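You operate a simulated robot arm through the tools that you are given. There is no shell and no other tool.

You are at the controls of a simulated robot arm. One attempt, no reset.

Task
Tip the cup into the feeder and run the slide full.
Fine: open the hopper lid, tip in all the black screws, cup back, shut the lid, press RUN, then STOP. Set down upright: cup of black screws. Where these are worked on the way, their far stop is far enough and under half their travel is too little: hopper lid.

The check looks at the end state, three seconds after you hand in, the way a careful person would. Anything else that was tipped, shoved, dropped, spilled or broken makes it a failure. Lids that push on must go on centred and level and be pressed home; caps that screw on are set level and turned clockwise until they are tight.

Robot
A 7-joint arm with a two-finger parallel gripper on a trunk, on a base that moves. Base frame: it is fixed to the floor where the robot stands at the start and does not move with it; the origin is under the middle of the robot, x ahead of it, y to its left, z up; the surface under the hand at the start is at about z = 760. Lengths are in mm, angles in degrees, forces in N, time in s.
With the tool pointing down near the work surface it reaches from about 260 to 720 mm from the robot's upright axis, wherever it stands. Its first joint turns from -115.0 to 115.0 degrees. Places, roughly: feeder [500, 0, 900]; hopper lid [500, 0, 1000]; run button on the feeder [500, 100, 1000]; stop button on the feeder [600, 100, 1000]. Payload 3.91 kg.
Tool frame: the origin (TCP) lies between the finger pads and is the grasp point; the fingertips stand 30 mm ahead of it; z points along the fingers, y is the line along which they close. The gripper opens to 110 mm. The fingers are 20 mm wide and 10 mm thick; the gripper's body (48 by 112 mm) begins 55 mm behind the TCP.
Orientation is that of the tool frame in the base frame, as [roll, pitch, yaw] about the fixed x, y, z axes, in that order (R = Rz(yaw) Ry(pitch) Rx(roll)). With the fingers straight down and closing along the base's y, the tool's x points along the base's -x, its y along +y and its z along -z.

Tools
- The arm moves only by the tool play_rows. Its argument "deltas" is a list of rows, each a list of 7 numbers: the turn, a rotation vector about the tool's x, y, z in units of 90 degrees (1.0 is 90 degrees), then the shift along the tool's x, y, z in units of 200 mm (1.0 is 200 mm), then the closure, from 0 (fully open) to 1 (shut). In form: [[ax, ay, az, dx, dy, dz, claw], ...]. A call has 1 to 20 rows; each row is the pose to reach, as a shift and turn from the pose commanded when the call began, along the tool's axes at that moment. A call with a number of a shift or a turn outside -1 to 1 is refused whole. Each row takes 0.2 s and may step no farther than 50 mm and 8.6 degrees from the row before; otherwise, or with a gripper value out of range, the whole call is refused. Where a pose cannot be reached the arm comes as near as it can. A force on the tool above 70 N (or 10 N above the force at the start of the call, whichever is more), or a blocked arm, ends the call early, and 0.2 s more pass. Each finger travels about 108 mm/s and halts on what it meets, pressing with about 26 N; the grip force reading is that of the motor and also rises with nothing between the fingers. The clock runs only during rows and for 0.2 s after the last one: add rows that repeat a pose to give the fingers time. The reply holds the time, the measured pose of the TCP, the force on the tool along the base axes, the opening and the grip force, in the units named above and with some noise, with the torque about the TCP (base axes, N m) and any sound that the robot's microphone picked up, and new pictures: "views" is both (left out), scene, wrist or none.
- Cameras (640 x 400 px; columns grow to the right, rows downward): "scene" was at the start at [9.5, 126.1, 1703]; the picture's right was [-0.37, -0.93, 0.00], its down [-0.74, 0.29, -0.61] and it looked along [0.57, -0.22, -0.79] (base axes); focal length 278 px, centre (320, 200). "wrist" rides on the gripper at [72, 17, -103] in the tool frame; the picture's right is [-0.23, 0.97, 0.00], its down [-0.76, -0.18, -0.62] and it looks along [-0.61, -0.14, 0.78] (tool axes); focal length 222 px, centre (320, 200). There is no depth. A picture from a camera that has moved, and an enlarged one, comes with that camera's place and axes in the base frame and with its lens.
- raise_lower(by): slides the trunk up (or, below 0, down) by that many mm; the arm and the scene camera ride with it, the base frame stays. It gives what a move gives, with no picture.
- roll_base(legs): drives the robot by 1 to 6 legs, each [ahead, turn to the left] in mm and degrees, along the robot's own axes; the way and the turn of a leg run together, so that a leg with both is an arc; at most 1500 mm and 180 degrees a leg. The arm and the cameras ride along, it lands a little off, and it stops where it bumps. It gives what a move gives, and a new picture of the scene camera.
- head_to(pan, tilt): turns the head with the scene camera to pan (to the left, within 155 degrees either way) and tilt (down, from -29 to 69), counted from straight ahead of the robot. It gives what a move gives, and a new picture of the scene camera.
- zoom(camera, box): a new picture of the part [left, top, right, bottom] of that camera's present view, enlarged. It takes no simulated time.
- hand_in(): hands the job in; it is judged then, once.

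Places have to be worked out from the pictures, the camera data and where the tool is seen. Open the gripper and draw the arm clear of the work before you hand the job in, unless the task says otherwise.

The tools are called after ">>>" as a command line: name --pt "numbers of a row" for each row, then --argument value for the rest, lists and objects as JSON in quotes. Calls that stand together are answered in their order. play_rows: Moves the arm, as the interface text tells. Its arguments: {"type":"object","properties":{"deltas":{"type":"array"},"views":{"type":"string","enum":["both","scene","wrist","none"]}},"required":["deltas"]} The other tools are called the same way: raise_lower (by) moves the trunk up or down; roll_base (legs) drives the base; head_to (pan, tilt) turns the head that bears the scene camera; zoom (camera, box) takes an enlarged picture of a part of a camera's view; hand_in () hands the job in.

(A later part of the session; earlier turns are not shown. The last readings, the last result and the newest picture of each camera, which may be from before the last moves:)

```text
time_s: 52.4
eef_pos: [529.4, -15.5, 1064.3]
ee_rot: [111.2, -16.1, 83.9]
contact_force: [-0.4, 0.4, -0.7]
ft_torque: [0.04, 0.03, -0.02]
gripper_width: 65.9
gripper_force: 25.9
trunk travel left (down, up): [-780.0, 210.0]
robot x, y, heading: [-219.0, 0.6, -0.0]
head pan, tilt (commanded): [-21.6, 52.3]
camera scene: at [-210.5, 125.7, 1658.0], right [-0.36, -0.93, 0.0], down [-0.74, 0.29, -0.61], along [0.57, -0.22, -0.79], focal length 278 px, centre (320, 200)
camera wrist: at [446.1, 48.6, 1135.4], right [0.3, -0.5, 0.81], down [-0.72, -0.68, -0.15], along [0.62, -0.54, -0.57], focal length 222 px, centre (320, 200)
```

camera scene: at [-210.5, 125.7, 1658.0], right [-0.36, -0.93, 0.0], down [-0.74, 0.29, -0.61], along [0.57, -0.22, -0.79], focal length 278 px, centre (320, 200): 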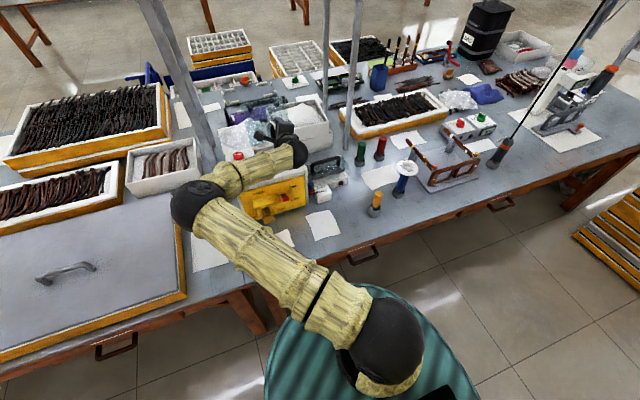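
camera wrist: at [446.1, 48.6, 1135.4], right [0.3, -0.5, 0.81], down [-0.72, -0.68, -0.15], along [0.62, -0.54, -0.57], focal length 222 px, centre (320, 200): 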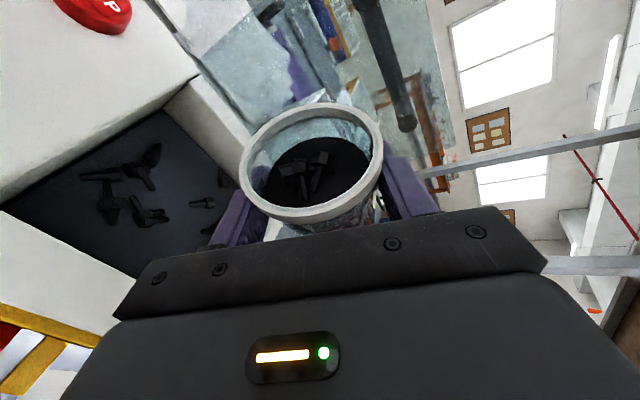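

Everything is in reach now: TCP [529,-15,1064], roll 73°, with the mouth over the hopper and the heap still in the cup. I roll on to about 115° in place.

>>> play_rows --pt "0 0 -0.06 0 0 0 1.0" --pt "0 0 -0.12 0 0 0 1.0" --pt "0 0 -0.18 0 0 0 1.0" --pt "0 0 -0.24 0 0 0 1.0" --pt "0 0 -0.3 0 0 0 1.0" --pt "0 0 -0.36 0 0 0 1.0" --pt "0 0 -0.42 0 0 0 1.0" --pt "0 0 -0.47 0 0 0 1.0" --pt "0 0 -0.47 0 0 0 1.0"

```text
time_s: 54.4
eef_pos: [530.6, -15.2, 1064.0]
ee_rot: [112.3, 23.4, 99.3]
contact_force: [-0.1, 0.0, -2.7]
ft_torque: [0.01, 0.0, -0.02]
gripper_width: 65.7
gripper_force: 25.7
trunk travel left (down, up): [-780.0, 210.0]
robot x, y, heading: [-220.7, 0.4, 0.1]
head pan, tilt (commanded): [-21.6, 52.3]
camera scene: at [-210.5, 125.9, 1658.0], right [-0.37, -0.93, 0.0], down [-0.74, 0.29, -0.61], along [0.57, -0.22, -0.79], focal length 278 px, centre (320, 200)
camera wrist: at [428.2, 56.6, 1086.3], right [0.34, 0.21, 0.92], down [-0.53, -0.76, 0.37], along [0.78, -0.61, -0.15], focal length 222 px, centre (320, 200)
```

scene: 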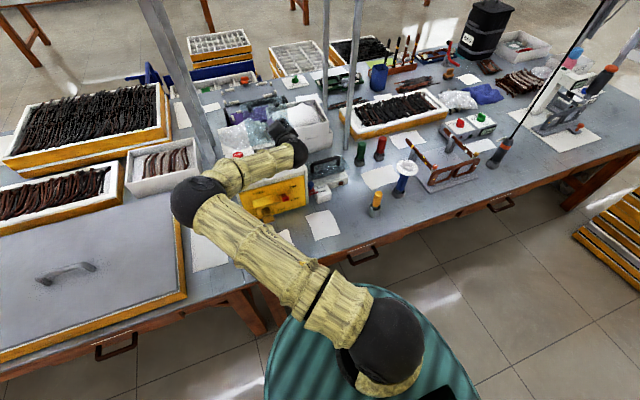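
wrist: 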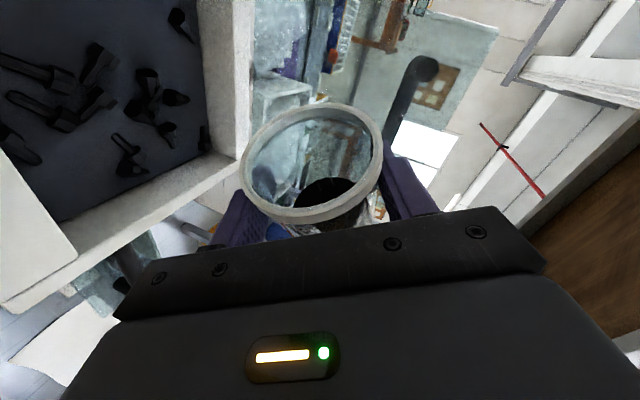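

>>> zoom --camera "wrist" --box '[230, 80, 410, 240]'

>>> zoom --camera "wrist" --box '[0, 0, 260, 240]'

```text
2.50 times, centred on (320, 160) of wrist
camera zoom: at [428.2, 56.6, 1086.3], right [0.34, 0.21, 0.92], down [-0.53, -0.76, 0.37], along [0.78, -0.61, -0.15], focal length 555 px, centre (320, 300)
```

zoom: 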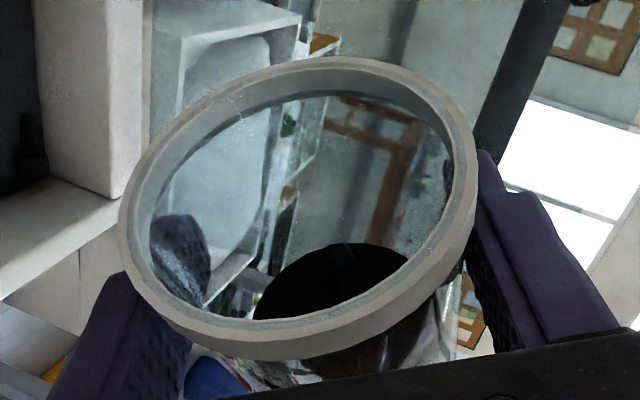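

```text
1.67 times, centred on (130, 120) of wrist
camera zoom: at [428.2, 56.6, 1086.3], right [0.34, 0.21, 0.92], down [-0.53, -0.76, 0.37], along [0.78, -0.61, -0.15], focal length 370 px, centre (637, 333)
```

zoom: 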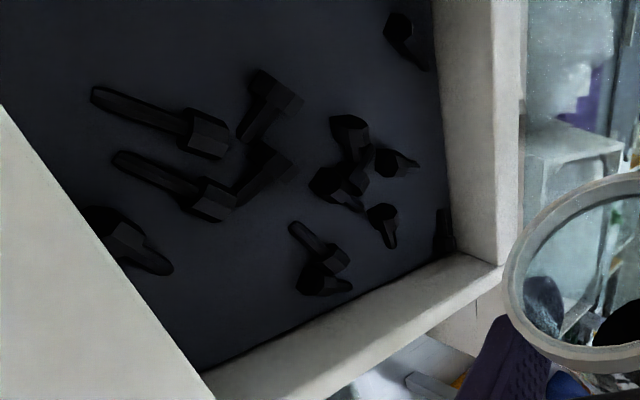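

Screws have fallen into the hopper; the cup shows only a black patch near its bottom. I roll on to about 160° so nothing stays inside.

>>> play_rows --pt "0 0 -0.08 0 0 0 1.0" --pt "0 0 -0.16 0 0 0 1.0" --pt "0 0 -0.24 0 0 0 1.0" --pt "0 0 -0.32 0 0 0 1.0" --pt "0 0 -0.4 0 0 0 1.0" --pt "0 0 -0.48 0 0 0 1.0" --pt "0 0 -0.53 0 0 0 1.0" --pt "0 0 -0.53 0 0 0 1.0" --pt "0 0 -0.53 0 0 0 1.0"

>>> zoom --camera "wrist" --box '[230, 80, 410, 240]'

```text
time_s: 56.4
eef_pos: [529.9, -15.5, 1064.1]
ee_rot: [141.5, 63.5, 138.5]
contact_force: [0.4, 0.2, -2.0]
ft_torque: [0.06, 0.06, 0.0]
gripper_width: 65.7
gripper_force: 26.4
trunk travel left (down, up): [-780.0, 210.0]
robot x, y, heading: [-219.7, -0.9, -0.1]
head pan, tilt (commanded): [-21.6, 52.3]
camera scene: at [-210.6, 125.8, 1658.0], right [-0.37, -0.93, 0.0], down [-0.74, 0.29, -0.61], along [0.57, -0.22, -0.79], focal length 278 px, centre (320, 200)
camera wrist: at [410.6, 21.4, 1040.6], right [0.18, 0.86, 0.47], down [-0.35, -0.39, 0.85], along [0.92, -0.31, 0.23], focal length 222 px, centre (320, 200)
```

scene: 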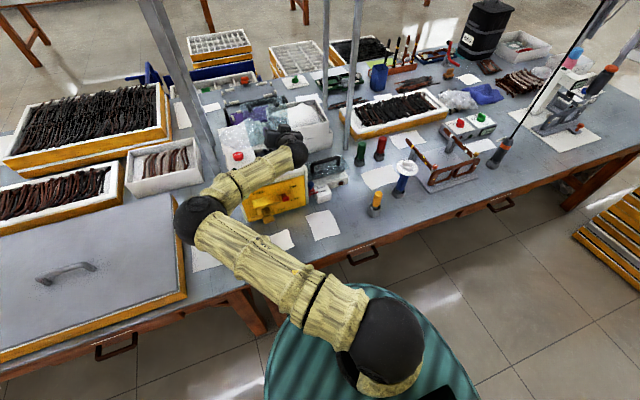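
wrist: 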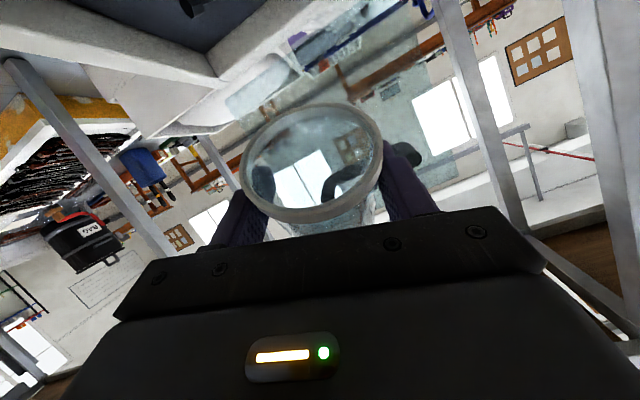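

```text
2.50 times, centred on (320, 160) of wrist
camera zoom: at [410.6, 21.4, 1040.6], right [0.18, 0.86, 0.47], down [-0.35, -0.39, 0.85], along [0.92, -0.31, 0.23], focal length 555 px, centre (320, 300)
```

zoom: 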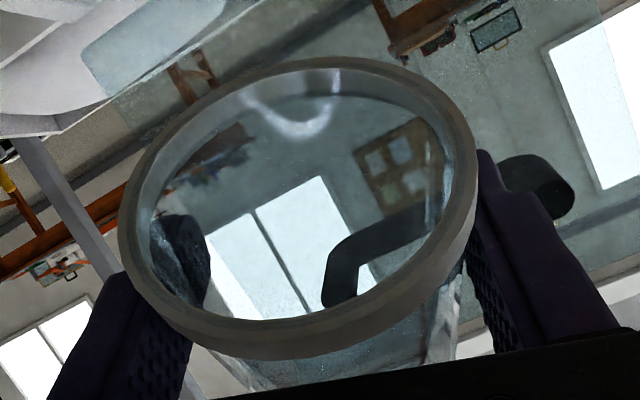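

The cup is now completely empty and clear. I raise the trunk back by 45 mm, then roll the wrist back to about 75° in place.

>>> raise_lower --by 45

>>> play_rows --pt "0 0 0.08 0 0 0 1.0" --pt "0 0 0.16 0 0 0 1.0" --pt "0 0 0.24 0 0 0 1.0" --pt "0 0 0.32 0 0 0 1.0" --pt "0 0 0.4 0 0 0 1.0" --pt "0 0 0.48 0 0 0 1.0" --pt "0 0 0.56 0 0 0 1.0" --pt "0 0 0.64 0 0 0 1.0" --pt "0 0 0.72 0 0 0 1.0" --pt "0 0 0.8 0 0 0 1.0" --pt "0 0 0.88 0 0 0 1.0" --pt "0 0 0.95 0 0 0 1.0" --pt "0 0 0.95 0 0 0 1.0"

```text
time_s: 57.2
eef_pos: [529.1, -17.1, 1109.8]
ee_rot: [141.5, 63.6, 138.4]
contact_force: [-0.5, -0.2, -1.4]
ft_torque: [0.01, 0.03, 0.03]
gripper_width: 65.7
gripper_force: 26.0
trunk travel left (down, up): [-825.0, 165.0]
robot x, y, heading: [-222.2, -2.3, -0.1]
head pan, tilt (commanded): [-21.6, 52.3]
```

```text
time_s: 60.0
eef_pos: [530.0, -15.3, 1109.8]
ee_rot: [110.7, -12.1, 85.5]
contact_force: [0.6, -0.9, -1.6]
ft_torque: [0.04, 0.01, 0.0]
gripper_width: 66.0
gripper_force: 26.2
trunk travel left (down, up): [-825.0, 165.0]
robot x, y, heading: [-223.9, 0.5, 0.0]
head pan, tilt (commanded): [-21.6, 52.3]
camera scene: at [-210.5, 126.0, 1702.9], right [-0.36, -0.93, 0.0], down [-0.74, 0.29, -0.61], along [0.57, -0.22, -0.79], focal length 278 px, centre (320, 200)
camera wrist: at [444.7, 51.3, 1176.4], right [0.31, -0.44, 0.84], down [-0.7, -0.7, -0.1], along [0.64, -0.56, -0.53], focal length 222 px, centre (320, 200)
```

scene: 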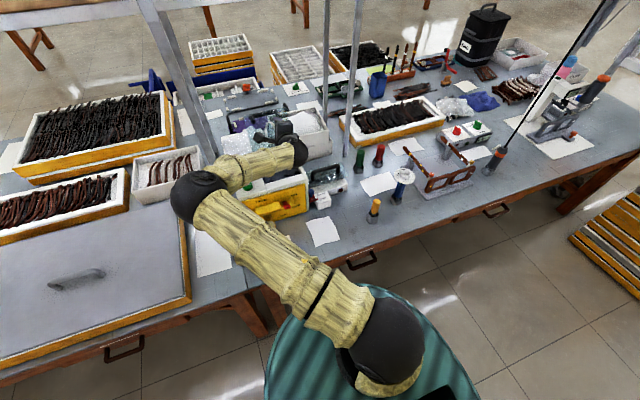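
wrist: 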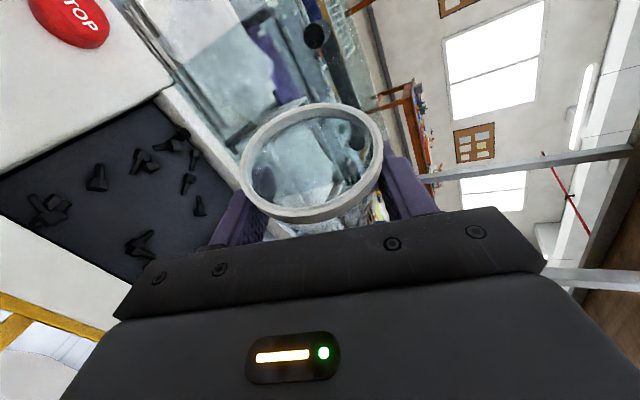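

The cup is empty and all new screws lie in the hopper bin. I carry the empty cup back to the right at this roll angle, where the arm has freedom.

>>> play_rows --pt "0 0 0 -0.09 -0.022 -0.1 1.0" --pt "0 0 0 -0.21 -0.05 -0.23 1.0" --pt "0 0 0 -0.34 -0.08 -0.37 1.0" --pt "0 0 0 -0.462 -0.1105 -0.5085 1.0" --pt "0 0 0 -0.462 -0.1105 -0.5085 1.0"

```text
time_s: 61.2
eef_pos: [418.7, -100.0, 1107.8]
ee_rot: [110.8, -11.9, 85.6]
contact_force: [0.1, 0.6, -2.2]
ft_torque: [0.02, 0.05, -0.02]
gripper_width: 65.8
gripper_force: 25.9
trunk travel left (down, up): [-825.0, 165.0]
robot x, y, heading: [-224.3, 0.7, 0.3]
head pan, tilt (commanded): [-21.6, 52.3]
camera scene: at [-210.3, 126.5, 1702.9], right [-0.36, -0.93, 0.0], down [-0.74, 0.29, -0.61], along [0.57, -0.22, -0.79], focal length 278 px, centre (320, 200)
camera wrist: at [333.5, -34.0, 1173.1], right [0.31, -0.44, 0.84], down [-0.7, -0.7, -0.1], along [0.64, -0.56, -0.53], focal length 222 px, centre (320, 200)
```

scene: 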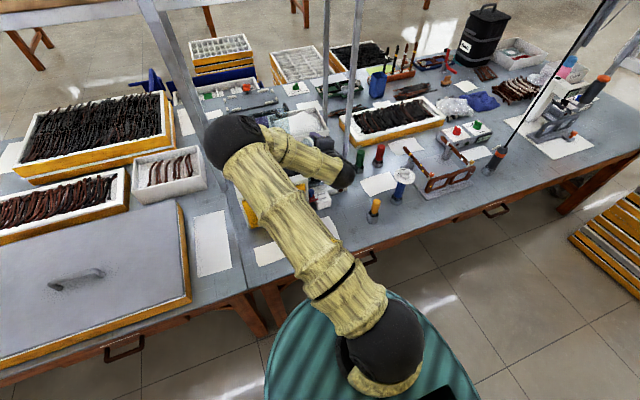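
wrist: 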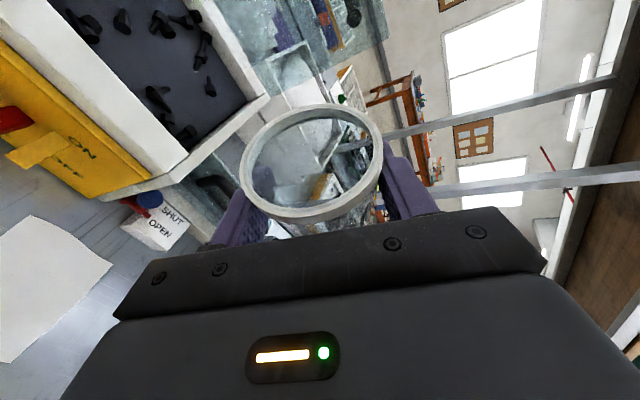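

That worked, with the elbow coming up. I continue to above the cup's home place.

>>> play_rows --pt "0 0 0 -0.1 -0.055 -0.08 1.0" --pt "0 0 0 -0.24 -0.13 -0.19 1.0" --pt "0 0 0 -0.38 -0.2 -0.31 1.0" --pt "0 0 0 -0.5 -0.27 -0.405 1.0" --pt "0 0 0 -0.527 -0.2825 -0.426 1.0" --pt "0 0 0 -0.527 -0.2825 -0.426 1.0" --views "scene"

>>> zoom --camera "scene" --box '[210, 90, 370, 240]'

```text
time_s: 62.6
eef_pos: [311.2, -191.7, 1063.1]
ee_rot: [110.9, -11.9, 85.4]
contact_force: [-0.2, 0.5, -2.3]
ft_torque: [0.04, 0.0, -0.03]
gripper_width: 66.0
gripper_force: 25.9
trunk travel left (down, up): [-825.0, 165.0]
robot x, y, heading: [-219.9, 0.5, -0.1]
head pan, tilt (commanded): [-21.6, 52.3]
camera scene: at [-210.8, 125.5, 1703.0], right [-0.37, -0.93, 0.0], down [-0.74, 0.29, -0.61], along [0.57, -0.22, -0.79], focal length 278 px, centre (320, 200)
```

scene: 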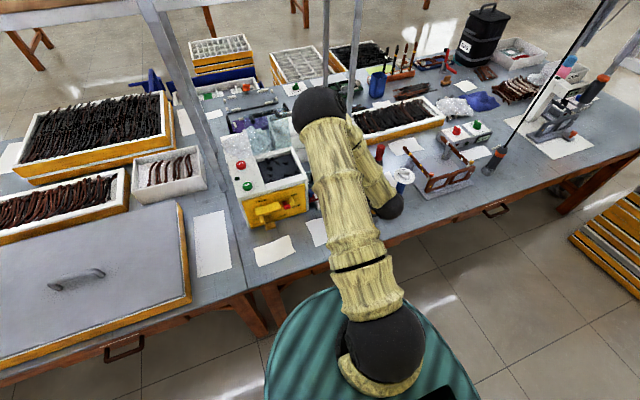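

```text
2.67 times, centred on (290, 165) of scene
camera zoom: at [-210.8, 125.5, 1703.0], right [-0.37, -0.93, 0.0], down [-0.74, 0.29, -0.61], along [0.57, -0.22, -0.79], focal length 742 px, centre (400, 293)
```

zoom: 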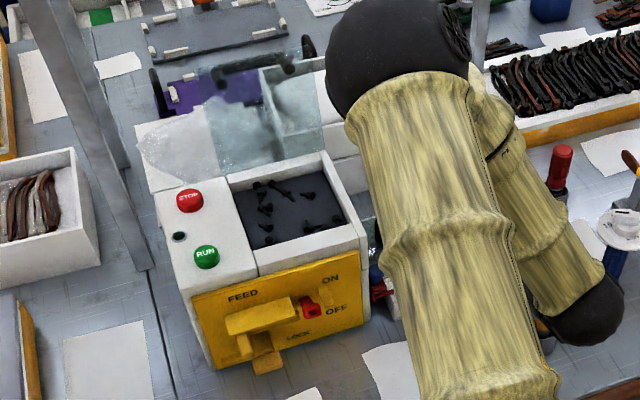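

The hopper holds the screws and nothing lies spilled around it. I now roll the cup upright here, at height above its home place.

>>> play_rows --pt "0 0 0.08 0 0 0 1.0" --pt "0 0 0.16 0 0 0 1.0" --pt "0 0 0.24 0 0 0 1.0" --pt "0 0 0.32 0 0 0 1.0" --pt "0 0 0.4 0 0 0 1.0" --pt "0 0 0.48 0 0 0 1.0" --pt "0 0 0.56 0 0 0 1.0" --pt "0 0 0.64 0 0 0 1.0" --pt "0 0 0.72 0 0 0 1.0" --pt "0 0 0.8 0 0 0 1.0" --pt "0 0 0.859 0 0 0 1.0" --pt "0 0 0.859 0 0 0 1.0"

```text
time_s: 65.2
eef_pos: [311.9, -190.9, 1061.9]
ee_rot: [-179.7, -69.5, -0.3]
contact_force: [0.2, 0.8, -2.3]
ft_torque: [0.04, 0.02, 0.01]
gripper_width: 65.8
gripper_force: 26.4
trunk travel left (down, up): [-825.0, 165.0]
robot x, y, heading: [-219.7, -4.0, -0.0]
head pan, tilt (commanded): [-21.6, 52.3]
camera scene: at [-210.8, 125.7, 1703.0], right [-0.36, -0.93, 0.0], down [-0.74, 0.29, -0.61], along [0.57, -0.22, -0.79], focal length 278 px, centre (320, 200)
camera wrist: at [240.9, -208.7, 1166.4], right [-0.08, -0.97, -0.21], down [-0.85, 0.18, -0.5], along [0.52, 0.14, -0.84], focal length 222 px, centre (320, 200)
```

scene: 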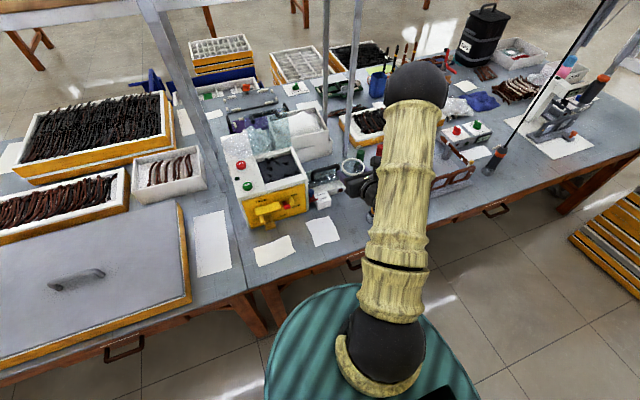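
wrist: 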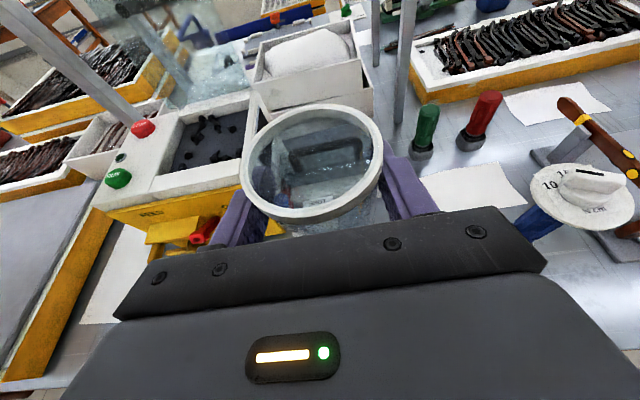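

The cup is upright again at [312,-191,1062]. I lower it straight down 200 mm first.

>>> play_rows --pt "0 0.005 0 -0.12 -0.002 0.045 1.0" --pt "0 0.005 0 -0.3 -0.003 0.112 1.0" --pt "0 0.005 0 -0.48 -0.004 0.179 1.0" --pt "0 0.005 0 -0.66 -0.005 0.246 1.0" --pt "0 0.005 0 -0.82 -0.005 0.306 1.0" --pt "0 0.005 0 -0.937 -0.005 0.35 1.0" --pt "0 0.005 0 -0.937 -0.005 0.35 1.0"

```text
time_s: 66.8
eef_pos: [312.7, -188.0, 863.4]
ee_rot: [-180.0, -70.0, 0.0]
contact_force: [0.8, -0.3, -1.4]
ft_torque: [-0.04, 0.02, -0.01]
gripper_width: 65.8
gripper_force: 26.2
trunk travel left (down, up): [-825.0, 165.0]
robot x, y, heading: [-219.4, -0.2, -0.0]
head pan, tilt (commanded): [-21.6, 52.3]
camera scene: at [-210.9, 125.7, 1703.0], right [-0.36, -0.93, 0.0], down [-0.74, 0.29, -0.61], along [0.57, -0.22, -0.79], focal length 278 px, centre (320, 200)
camera wrist: at [239.5, -205.5, 965.7], right [-0.08, -0.97, -0.21], down [-0.85, 0.18, -0.5], along [0.53, 0.14, -0.84], focal length 222 px, centre (320, 200)
```

scene: 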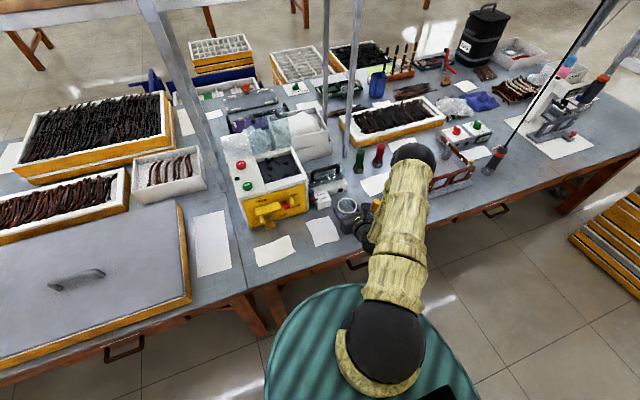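
wrist: 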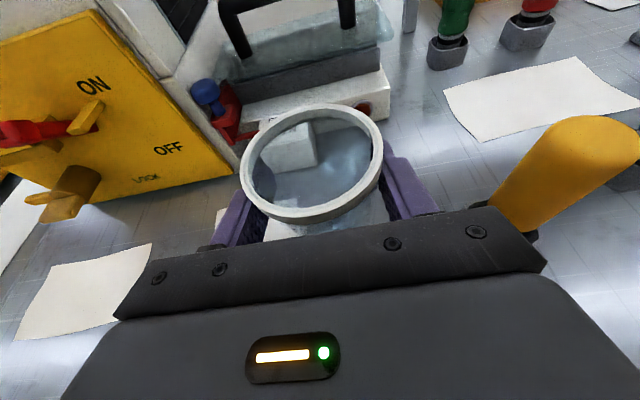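

The cup is nearly where it was in the grip. I lower another 57 mm, slowing near the table.

>>> play_rows --pt "0 0 0 -0.09 0.002 0.032 1.0" --pt "0 0 0 -0.17 0.004 0.06 1.0" --pt "0 0 0 -0.22 0.004 0.079 1.0" --pt "0 0 0 -0.25 0.004 0.09 1.0" --pt "0 0 0 -0.268 0.004 0.0965 1.0" --pt "0 0 0 -0.268 0.004 0.0965 1.0"

```text
time_s: 68.2
eef_pos: [313.0, -190.4, 808.7]
ee_rot: [179.7, -70.5, 0.3]
contact_force: [2.4, -1.8, 18.0]
ft_torque: [-0.08, 0.11, 0.03]
gripper_width: 65.8
gripper_force: 25.8
trunk travel left (down, up): [-825.0, 165.0]
robot x, y, heading: [-219.7, -4.2, -0.2]
head pan, tilt (commanded): [-21.6, 52.3]
camera scene: at [-212.9, 126.1, 1703.3], right [-0.37, -0.93, 0.0], down [-0.74, 0.29, -0.61], along [0.57, -0.22, -0.79], focal length 278 px, centre (320, 200)
camera wrist: at [240.4, -208.3, 911.2], right [-0.08, -0.97, -0.21], down [-0.84, 0.18, -0.51], along [0.53, 0.14, -0.83], focal length 222 px, centre (320, 200)
```

scene: 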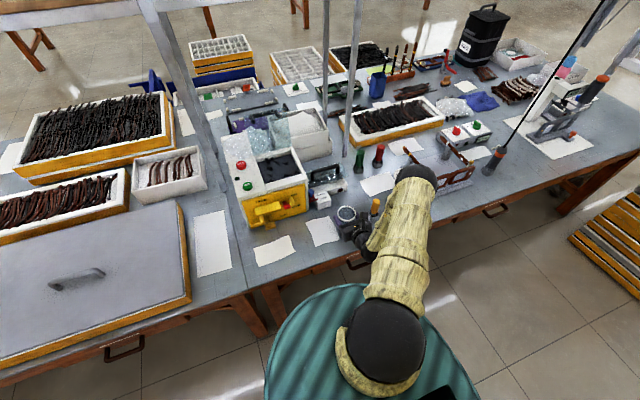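
wrist: 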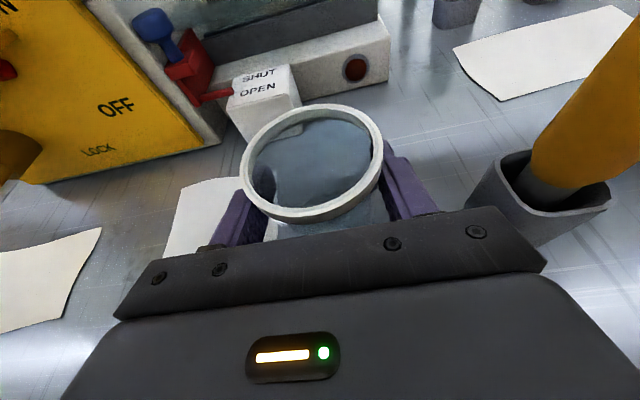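

Contact at z≈809 with 18 N upward: the cup stands on the table. I ease up 2 mm to relieve it and then open the fingers evenly.

>>> play_rows --pt "0 0 0 0.006 0 -0.002 1.0" --pt "0 0 0 0.011 0 -0.004 1.0" --pt "0 0 0 0.011 0 -0.004 1.0" --views "none"

```text
time_s: 69.0
eef_pos: [310.9, -190.3, 808.2]
ee_rot: [-180.0, -70.2, -0.1]
contact_force: [5.8, -2.1, 12.8]
ft_torque: [-0.11, -0.39, -0.01]
gripper_width: 65.8
gripper_force: 26.0
trunk travel left (down, up): [-825.0, 165.0]
robot x, y, heading: [-217.6, 2.0, -0.1]
head pan, tilt (commanded): [-21.6, 52.3]
```

>>> play_rows --pt "0 0 0 0.006 0 -0.003 1.0" --pt "0 0 0 0.01 0 -0.005 1.0" --pt "0 0 0 0.01 0 -0.005 1.0" --views "none"

```text
time_s: 69.8
eef_pos: [310.2, -190.0, 808.7]
ee_rot: [-179.7, -69.9, -0.2]
contact_force: [0.5, 0.6, 1.2]
ft_torque: [-0.02, -0.1, 0.02]
gripper_width: 65.8
gripper_force: 25.6
trunk travel left (down, up): [-825.0, 165.0]
robot x, y, heading: [-218.8, -3.8, 0.1]
head pan, tilt (commanded): [-21.6, 52.3]
```

The force is down to about 1 N. I open the fingers slowly to 92 mm.

>>> play_rows --pt "0 0 0 0 0 0 0.38" --pt "0 0 0 0 0 0 0.34" --pt "0 0 0 0 0 0 0.28" --pt "0 0 0 0 0 0 0.2" --pt "0 0 0 0 0 0 0.16" --pt "0 0 0 0 0 0 0.16"

```text
time_s: 71.2
eef_pos: [313.9, -191.0, 809.8]
ee_rot: [-179.9, -70.1, -0.2]
contact_force: [-0.4, -0.4, 0.1]
ft_torque: [-0.02, 0.0, 0.0]
gripper_width: 92.6
gripper_force: 0.1
trunk travel left (down, up): [-825.0, 165.0]
robot x, y, heading: [-220.9, -0.5, 0.1]
head pan, tilt (commanded): [-21.6, 52.3]
camera scene: at [-211.0, 125.6, 1703.0], right [-0.36, -0.93, 0.0], down [-0.74, 0.29, -0.61], along [0.57, -0.22, -0.79], focal length 278 px, centre (320, 200)
camera wrist: at [240.0, -208.2, 912.9], right [-0.08, -0.97, -0.21], down [-0.85, 0.18, -0.5], along [0.53, 0.14, -0.84], focal length 222 px, centre (320, 200)
```

scene: 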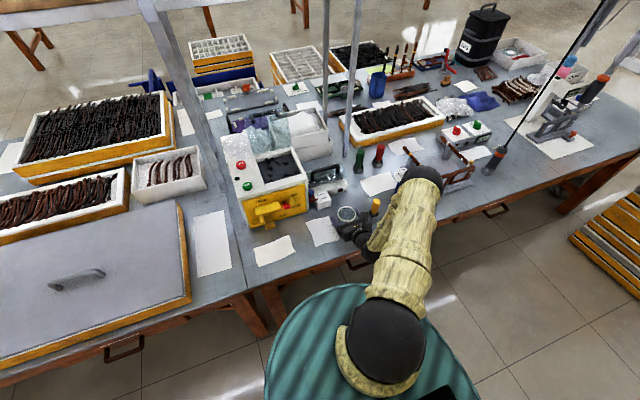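
wrist: 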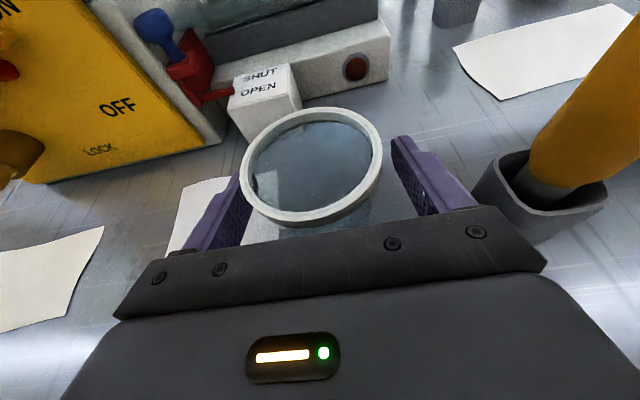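

The cup stands freely and upright. I back straight out along the tool axis.

>>> play_rows --pt "0 0 0 0 0 -0.1 0.16" --pt "0 0 0 0 0 -0.25 0.16" --pt "0 0 0 0 0 -0.42 0.16" --pt "0 0 0 0 0 -0.6 0.16" --pt "0 0 0 0 0 -0.6 0.16"

>>> zoom --camera "scene" --box '[210, 110, 400, 250]'

```text
time_s: 72.4
eef_pos: [199.4, -189.4, 851.3]
ee_rot: [-179.8, -70.0, 0.0]
contact_force: [0.2, 0.3, -0.7]
ft_torque: [0.01, 0.0, 0.0]
gripper_width: 92.4
gripper_force: 0.0
trunk travel left (down, up): [-825.0, 165.0]
robot x, y, heading: [-217.4, -1.2, -0.2]
head pan, tilt (commanded): [-21.6, 52.3]
camera scene: at [-210.7, 125.7, 1703.0], right [-0.36, -0.93, 0.0], down [-0.74, 0.29, -0.61], along [0.57, -0.22, -0.79], focal length 278 px, centre (320, 200)
camera wrist: at [127.2, -207.2, 955.0], right [-0.08, -0.97, -0.21], down [-0.85, 0.18, -0.5], along [0.53, 0.14, -0.84], focal length 222 px, centre (320, 200)
```

scene: 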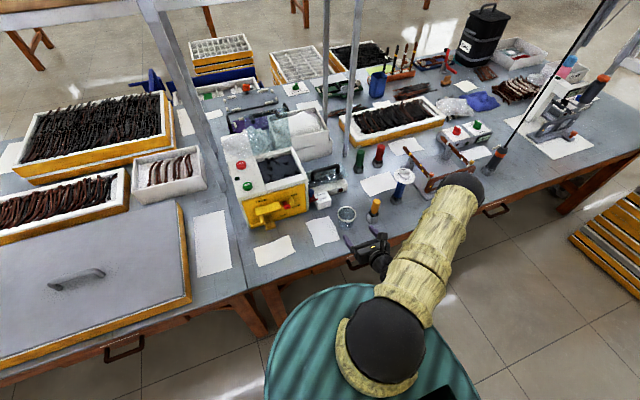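
wrist: 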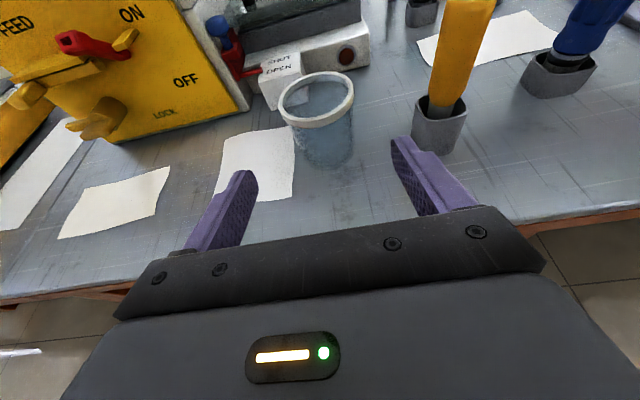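

```text
2.86 times, centred on (305, 180) of scene
camera zoom: at [-210.7, 125.7, 1703.0], right [-0.36, -0.93, 0.0], down [-0.74, 0.29, -0.61], along [0.57, -0.22, -0.79], focal length 795 px, centre (363, 257)
```

zoom: 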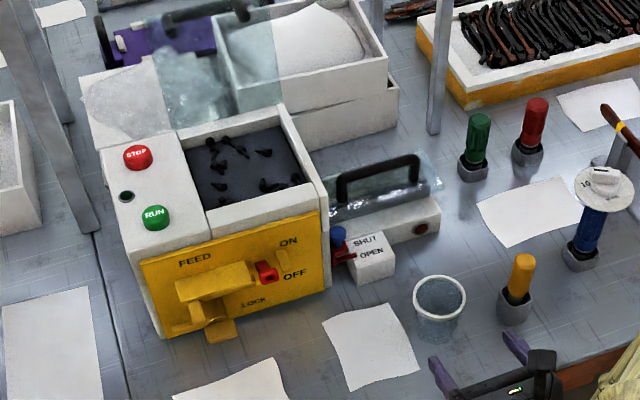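

The cup is back upright at its place. I raise the arm and turn the tool back to vertical.

>>> play_rows --pt "0 -0.08 0 0.1 0 -0.036 0.16" --pt "0 -0.16 0 0.22 0 -0.08 0.16" --pt "0 -0.24 0 0.34 0 -0.124 0.16" --pt "0 -0.32 0 0.46 0 -0.167 0.16" --pt "0 -0.4 0 0.58 0 -0.21 0.3" --pt "0 -0.48 0 0.7 0 -0.255 0.5" --pt "0 -0.56 0 0.82 0 -0.298 0.6" --pt "0 -0.64 0 0.94 0 -0.342 0.6" --pt "0 -0.72 0 0.94 0 -0.342 0.6" --pt "0 -0.778 0 0.94 0 -0.342 0.6" --pt "0 -0.778 0 0.94 0 -0.342 0.6" --views "scene"

```text
time_s: 74.8
eef_pos: [198.6, -189.8, 1051.2]
ee_rot: [-180.0, -0.1, 0.0]
contact_force: [-1.3, 0.8, 0.2]
ft_torque: [-0.03, 0.02, 0.0]
gripper_width: 43.9
gripper_force: 0.1
trunk travel left (down, up): [-825.0, 165.0]
robot x, y, heading: [-222.4, -0.2, 0.5]
head pan, tilt (commanded): [-21.6, 52.3]
camera scene: at [-211.2, 126.6, 1702.9], right [-0.36, -0.93, 0.0], down [-0.74, 0.29, -0.61], along [0.57, -0.22, -0.79], focal length 278 px, centre (320, 200)
```

scene: 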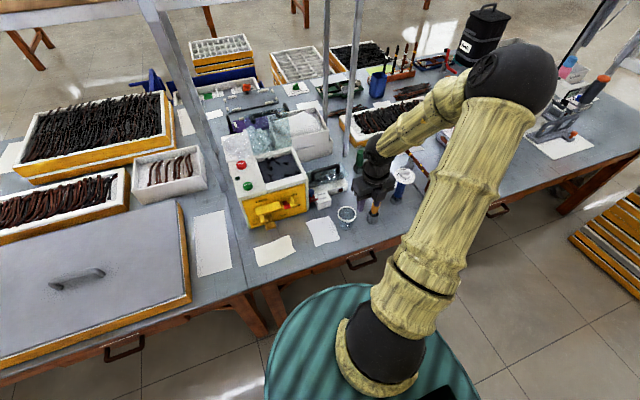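

Tool is vertical. I turn it back to yaw 90 and raise it.

>>> play_rows --pt "0 0 -0.083 0 0 -0.1 0.6" --pt "0 0 -0.167 0 0 -0.2 0.6" --pt "0 0 -0.25 0 0 -0.3 0.6" --pt "0 0 -0.333 0 0 -0.4 0.6" --pt "0 0 -0.417 0 0 -0.5 0.6" --pt "0 0 -0.5 0 0 -0.6 0.6" --pt "0 0 -0.583 0 0 -0.7 0.6" --pt "0 0 -0.667 0 0 -0.8 0.6" --pt "0 0 -0.75 0 0 -0.85 0.6" --pt "0 0 -0.833 0 0 -0.85 0.6" --pt "0 0 -0.917 0 0 -0.85 0.6" --pt "0 0 -1.0 0 0 -0.85 0.6" --pt "0 0 -1.0 0 0 -0.85 0.6" --views "scene"

```text
time_s: 77.6
eef_pos: [197.4, -192.4, 1220.2]
ee_rot: [179.9, 0.0, 90.1]
contact_force: [0.1, 0.4, 0.3]
ft_torque: [-0.02, -0.03, -0.01]
gripper_width: 44.0
gripper_force: 0.0
trunk travel left (down, up): [-825.0, 165.0]
robot x, y, heading: [-222.8, 0.9, -0.0]
head pan, tilt (commanded): [-21.6, 52.3]
camera scene: at [-211.3, 125.8, 1703.0], right [-0.36, -0.93, 0.0], down [-0.74, 0.29, -0.61], along [0.57, -0.22, -0.79], focal length 278 px, centre (320, 200)
```

scene: 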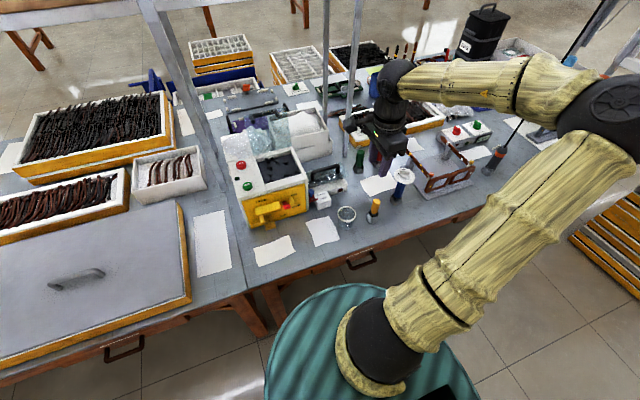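

The arm is clear and high. I drive the base forward 220 mm to the original place for the lid and buttons.

>>> roll_base --legs '[[220, 0]]'

```text
time_s: 79.5
eef_pos: [414.3, -192.1, 1220.1]
ee_rot: [179.9, 0.0, 89.9]
contact_force: [-0.1, 0.7, -0.6]
ft_torque: [-0.02, 0.02, 0.02]
gripper_width: 44.0
gripper_force: 0.0
trunk travel left (down, up): [-825.0, 165.0]
robot x, y, heading: [-5.5, 0.3, -0.1]
head pan, tilt (commanded): [-21.6, 52.3]
camera scene: at [5.4, 126.0, 1703.0], right [-0.37, -0.93, 0.0], down [-0.74, 0.29, -0.61], along [0.57, -0.22, -0.79], focal length 278 px, centre (320, 200)
```

scene: 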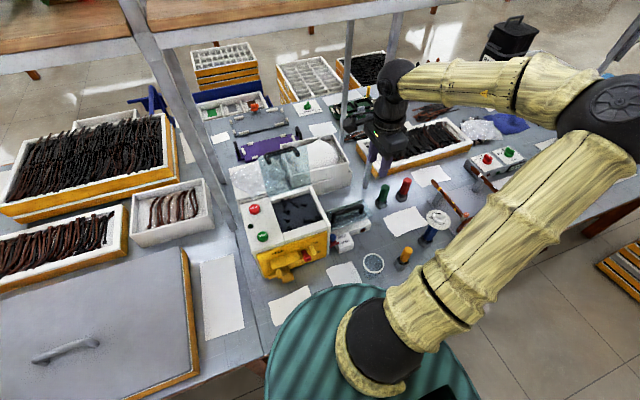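

>>> zoom --camera "scene" --box '[220, 120, 360, 290]'

```text
2.35 times, centred on (290, 205) of scene
camera zoom: at [5.4, 126.0, 1703.0], right [-0.37, -0.93, 0.0], down [-0.74, 0.29, -0.61], along [0.57, -0.22, -0.79], focal length 655 px, centre (391, 188)
```

zoom: 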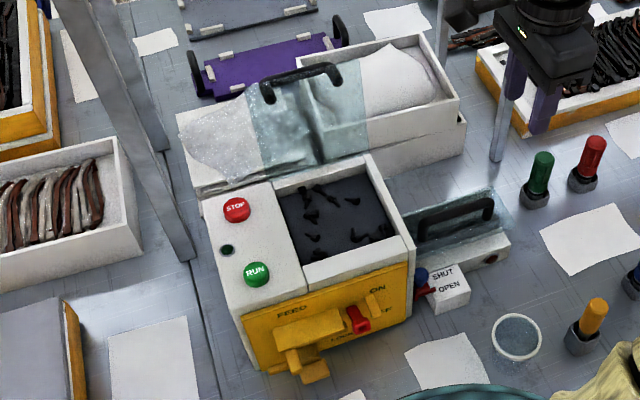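

The scene shows the lid open with its bar at about [670, 0, 1087]. I move over it at height, tilting the tool 10° back as when I released it.

>>> play_rows --pt "0 0 0 0.12 0.175 0 0.673" --pt "0 0 0 0.24 0.35 0 0.673" --pt "0 0 0 0.36 0.525 0 0.673" --pt "0 0 0 0.48 0.7 0 0.673" --pt "0 0 0 0.6 0.85 0 0.673" --pt "0 0 0 0.72 0.95 0 0.673" --pt "0 0 0 0.72 0.95 0 0.673" --views "scene"

```text
time_s: 81.1
eef_pos: [604.5, -47.8, 1220.6]
ee_rot: [179.9, 0.0, 89.9]
contact_force: [-0.5, 0.5, -0.4]
ft_torque: [0.0, -0.04, 0.0]
gripper_width: 36.1
gripper_force: 0.0
trunk travel left (down, up): [-825.0, 165.0]
robot x, y, heading: [-7.2, -1.3, -0.1]
head pan, tilt (commanded): [-21.6, 52.3]
camera scene: at [3.7, 125.4, 1703.1], right [-0.37, -0.93, 0.0], down [-0.74, 0.29, -0.61], along [0.57, -0.22, -0.79], focal length 278 px, centre (320, 200)
```

scene: 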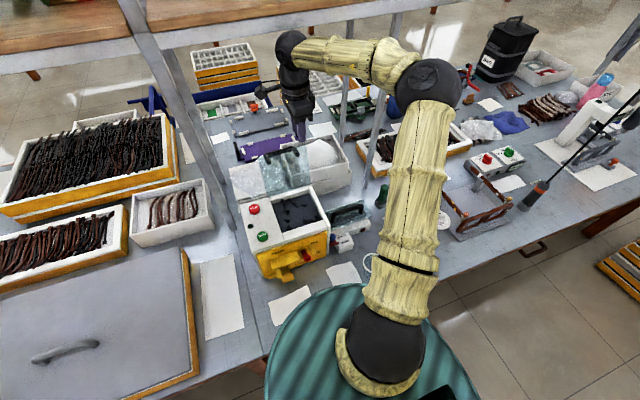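

>>> play_rows --pt "0.037 0 0 0.08 0.14 0.02 0.673" --pt "0.074 0 0 0.16 0.28 0.05 0.673" --pt "0.111 0 0 0.24 0.4225 0.1 0.673" --pt "0.111 0 0 0.24 0.4225 0.14 0.673" --pt "0.111 0 0 0.24 0.4225 0.14 0.673"

>>> zoom --camera "wrist" --box '[200, 30, 440, 230]'

>>> zoom --camera "scene" --box '[220, 100, 360, 290]'

```text
time_s: 82.3
eef_pos: [688.0, 1.5, 1191.3]
ee_rot: [-170.0, 0.0, 89.9]
contact_force: [-1.5, 0.1, 0.0]
ft_torque: [-0.03, 0.01, -0.02]
gripper_width: 35.9
gripper_force: 0.0
trunk travel left (down, up): [-825.0, 165.0]
robot x, y, heading: [-5.1, 2.6, -0.1]
head pan, tilt (commanded): [-21.6, 52.3]
camera scene: at [5.1, 127.2, 1702.9], right [-0.37, -0.93, 0.0], down [-0.74, 0.29, -0.61], along [0.57, -0.22, -0.79], focal length 278 px, centre (320, 200)
camera wrist: at [723.5, 73.8, 1290.0], right [0.96, -0.23, -0.17], down [-0.07, -0.76, 0.65], along [-0.28, -0.61, -0.75], focal length 222 px, centre (320, 200)
```

scene: 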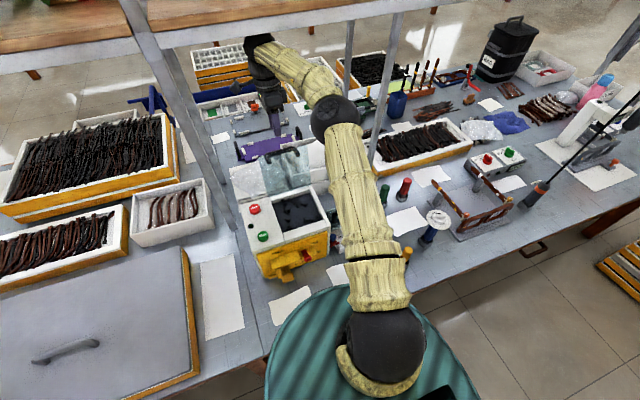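
wrist: 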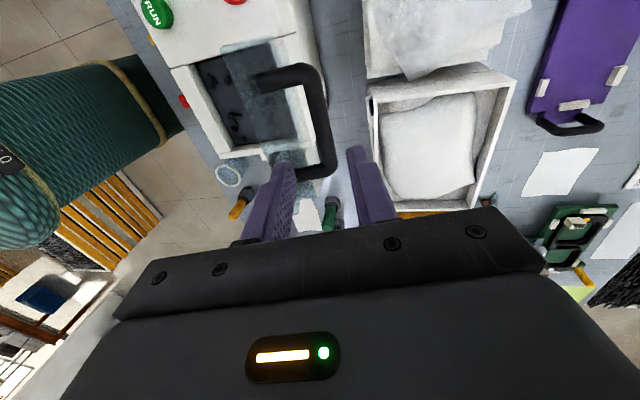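

```text
2.00 times, centred on (320, 130) of wrist
camera zoom: at [723.5, 73.8, 1290.0], right [0.96, -0.23, -0.17], down [-0.07, -0.76, 0.65], along [-0.28, -0.61, -0.75], focal length 444 px, centre (320, 340)
```

zoom: 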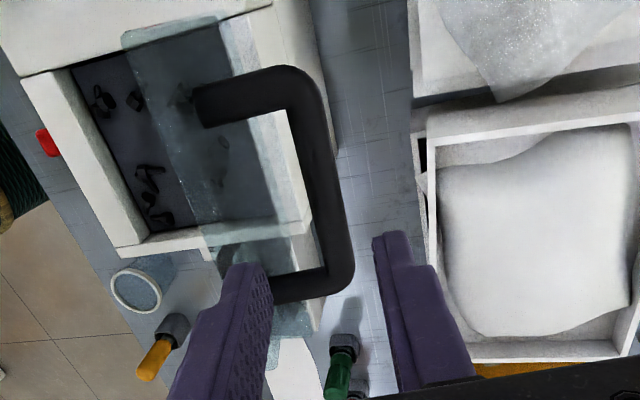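

```text
2.11 times, centred on (290, 195) of scene
camera zoom: at [5.1, 127.2, 1702.9], right [-0.37, -0.93, 0.0], down [-0.74, 0.29, -0.61], along [0.57, -0.22, -0.79], focal length 586 px, centre (383, 210)
```

zoom: 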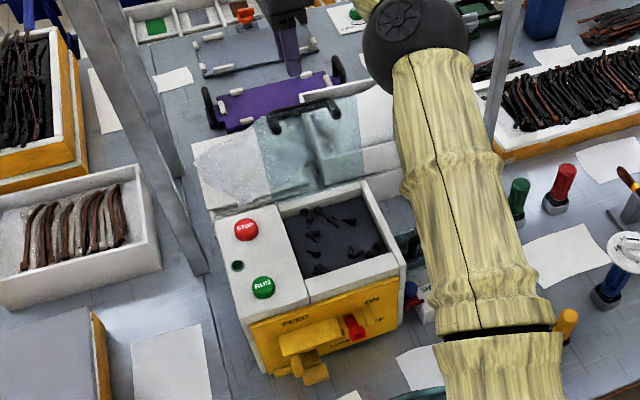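

The bar is centred between the fingers about 105 mm ahead. I descend 90 mm along the tool and close on it.

>>> play_rows --pt "0 0 0 0 0 0.1 0.673" --pt "0 0 0 0 0 0.2 0.673" --pt "0 0 0 0 0 0.3 0.673" --pt "0 0 0 0 0 0.38 0.673" --pt "0 0 0 0 0 0.45 0.673" --pt "0 0 0 0 0 0.45 0.673" --pt "0 0 0 0 0 0.45 1.0" --pt "0 0 0 0 0 0.45 1.0"

```text
time_s: 84.1
eef_pos: [671.8, 0.5, 1104.4]
ee_rot: [-170.1, 0.0, 89.9]
contact_force: [0.6, 0.7, 1.7]
ft_torque: [-0.12, -0.06, -0.1]
gripper_width: 15.5
gripper_force: 44.5
trunk travel left (down, up): [-825.0, 165.0]
robot x, y, heading: [-3.1, 2.3, -0.0]
head pan, tilt (commanded): [-21.6, 52.3]
camera scene: at [4.4, 126.1, 1703.0], right [-0.37, -0.93, 0.0], down [-0.74, 0.29, -0.61], along [0.57, -0.22, -0.79], focal length 278 px, centre (320, 200)
camera wrist: at [707.3, 72.0, 1203.5], right [0.96, -0.23, -0.17], down [-0.07, -0.76, 0.64], along [-0.27, -0.61, -0.75], focal length 222 px, centre (320, 200)
```

scene: 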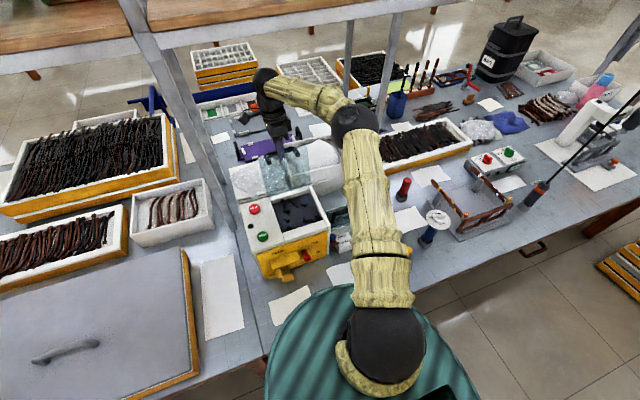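
wrist: 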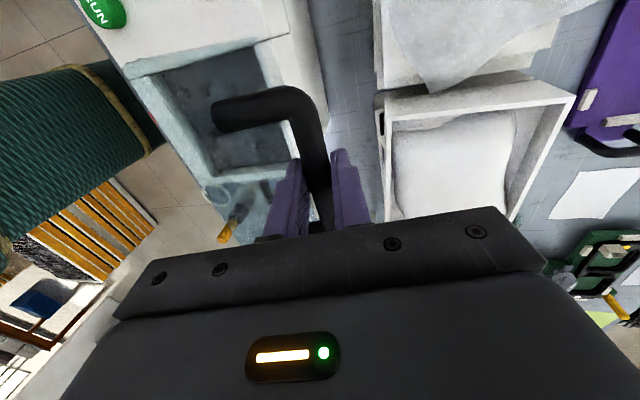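

The bar is gripped (15.5 mm). I swing the lid back along the same arc from about 99° to 56°.

>>> play_rows --pt "0 0 0 0 -0.0634 -0.0142 1.0" --pt "0 0 0 0 -0.132 -0.0224 1.0" --pt "0 0 0 0 -0.202 -0.024 1.0" --pt "0 0 0 0 -0.272 -0.0176 1.0" --pt "0 0 0 0 -0.34 -0.0046 1.0" --pt "0 0 0 0 -0.4065 0.016 1.0" --pt "0 0 0 0 -0.45 0.034 1.0" --pt "0 0 0 0 -0.491 0.0535 1.0" --pt "0 0 0 0 -0.491 0.0535 1.0"

```text
time_s: 86.1
eef_pos: [574.1, -0.2, 1110.8]
ee_rot: [-170.0, 0.0, 89.9]
contact_force: [1.7, 1.1, 0.4]
ft_torque: [0.04, -0.16, -0.02]
gripper_width: 15.7
gripper_force: 44.9
trunk travel left (down, up): [-825.0, 165.0]
robot x, y, heading: [-9.5, 0.0, 0.1]
head pan, tilt (commanded): [-21.6, 52.3]
camera scene: at [4.4, 126.1, 1703.0], right [-0.37, -0.93, 0.0], down [-0.74, 0.29, -0.61], along [0.57, -0.22, -0.79], focal length 278 px, centre (320, 200)
camera wrist: at [608.9, 72.3, 1209.1], right [0.96, -0.23, -0.17], down [-0.07, -0.76, 0.64], along [-0.28, -0.61, -0.75], focal length 222 px, centre (320, 200)
```

scene: 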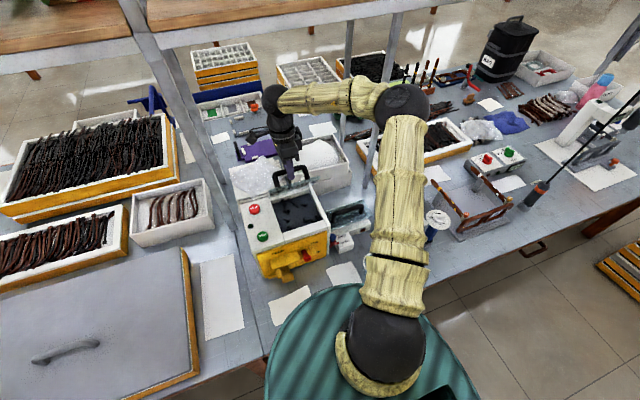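
wrist: 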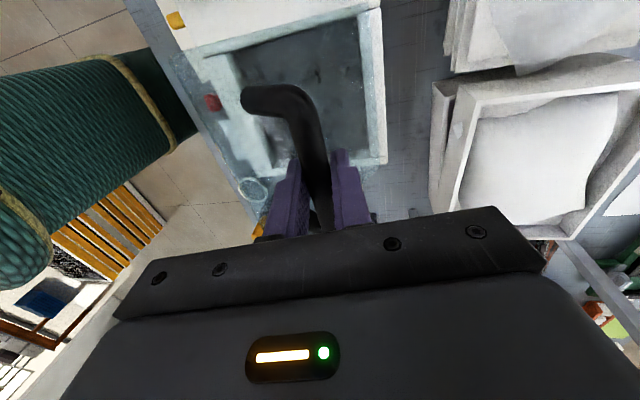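

Forces are low. I continue lowering the lid to about 26°, rotating the tool forward with it.

>>> play_rows --pt "-0.022 0 0 0 -0.053 0.0297 1.0" --pt "-0.044 0 0 0 -0.103 0.064 1.0" --pt "-0.067 0 0 0 -0.1507 0.1017 1.0" --pt "-0.111 0 0 0 -0.1965 0.1443 1.0" --pt "-0.144 0 0 0 -0.2376 0.19 1.0" --pt "-0.178 0 0 0 -0.279 0.238 1.0" --pt "-0.178 0 0 0 -0.279 0.238 1.0"

```text
time_s: 87.7
eef_pos: [510.3, -0.5, 1072.3]
ee_rot: [173.9, 0.0, 89.9]
contact_force: [-0.1, -2.9, 0.7]
ft_torque: [-0.33, -0.24, -0.08]
gripper_width: 15.5
gripper_force: 45.3
trunk travel left (down, up): [-825.0, 165.0]
robot x, y, heading: [-4.5, -0.6, 0.1]
head pan, tilt (commanded): [-21.6, 52.3]
camera scene: at [4.3, 125.6, 1703.0], right [-0.37, -0.93, 0.0], down [-0.74, 0.29, -0.61], along [0.57, -0.22, -0.79], focal length 278 px, centre (320, 200)
camera wrist: at [517.3, 72.5, 1177.6], right [0.97, -0.23, 0.1], down [-0.24, -0.76, 0.6], along [-0.06, -0.61, -0.79], focal length 222 px, centre (320, 200)
```

scene: 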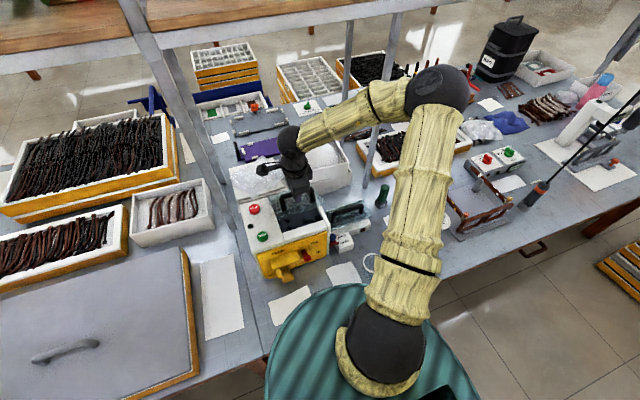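
wrist: 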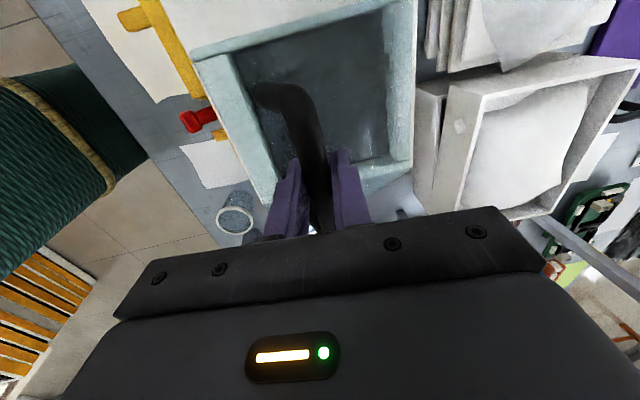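

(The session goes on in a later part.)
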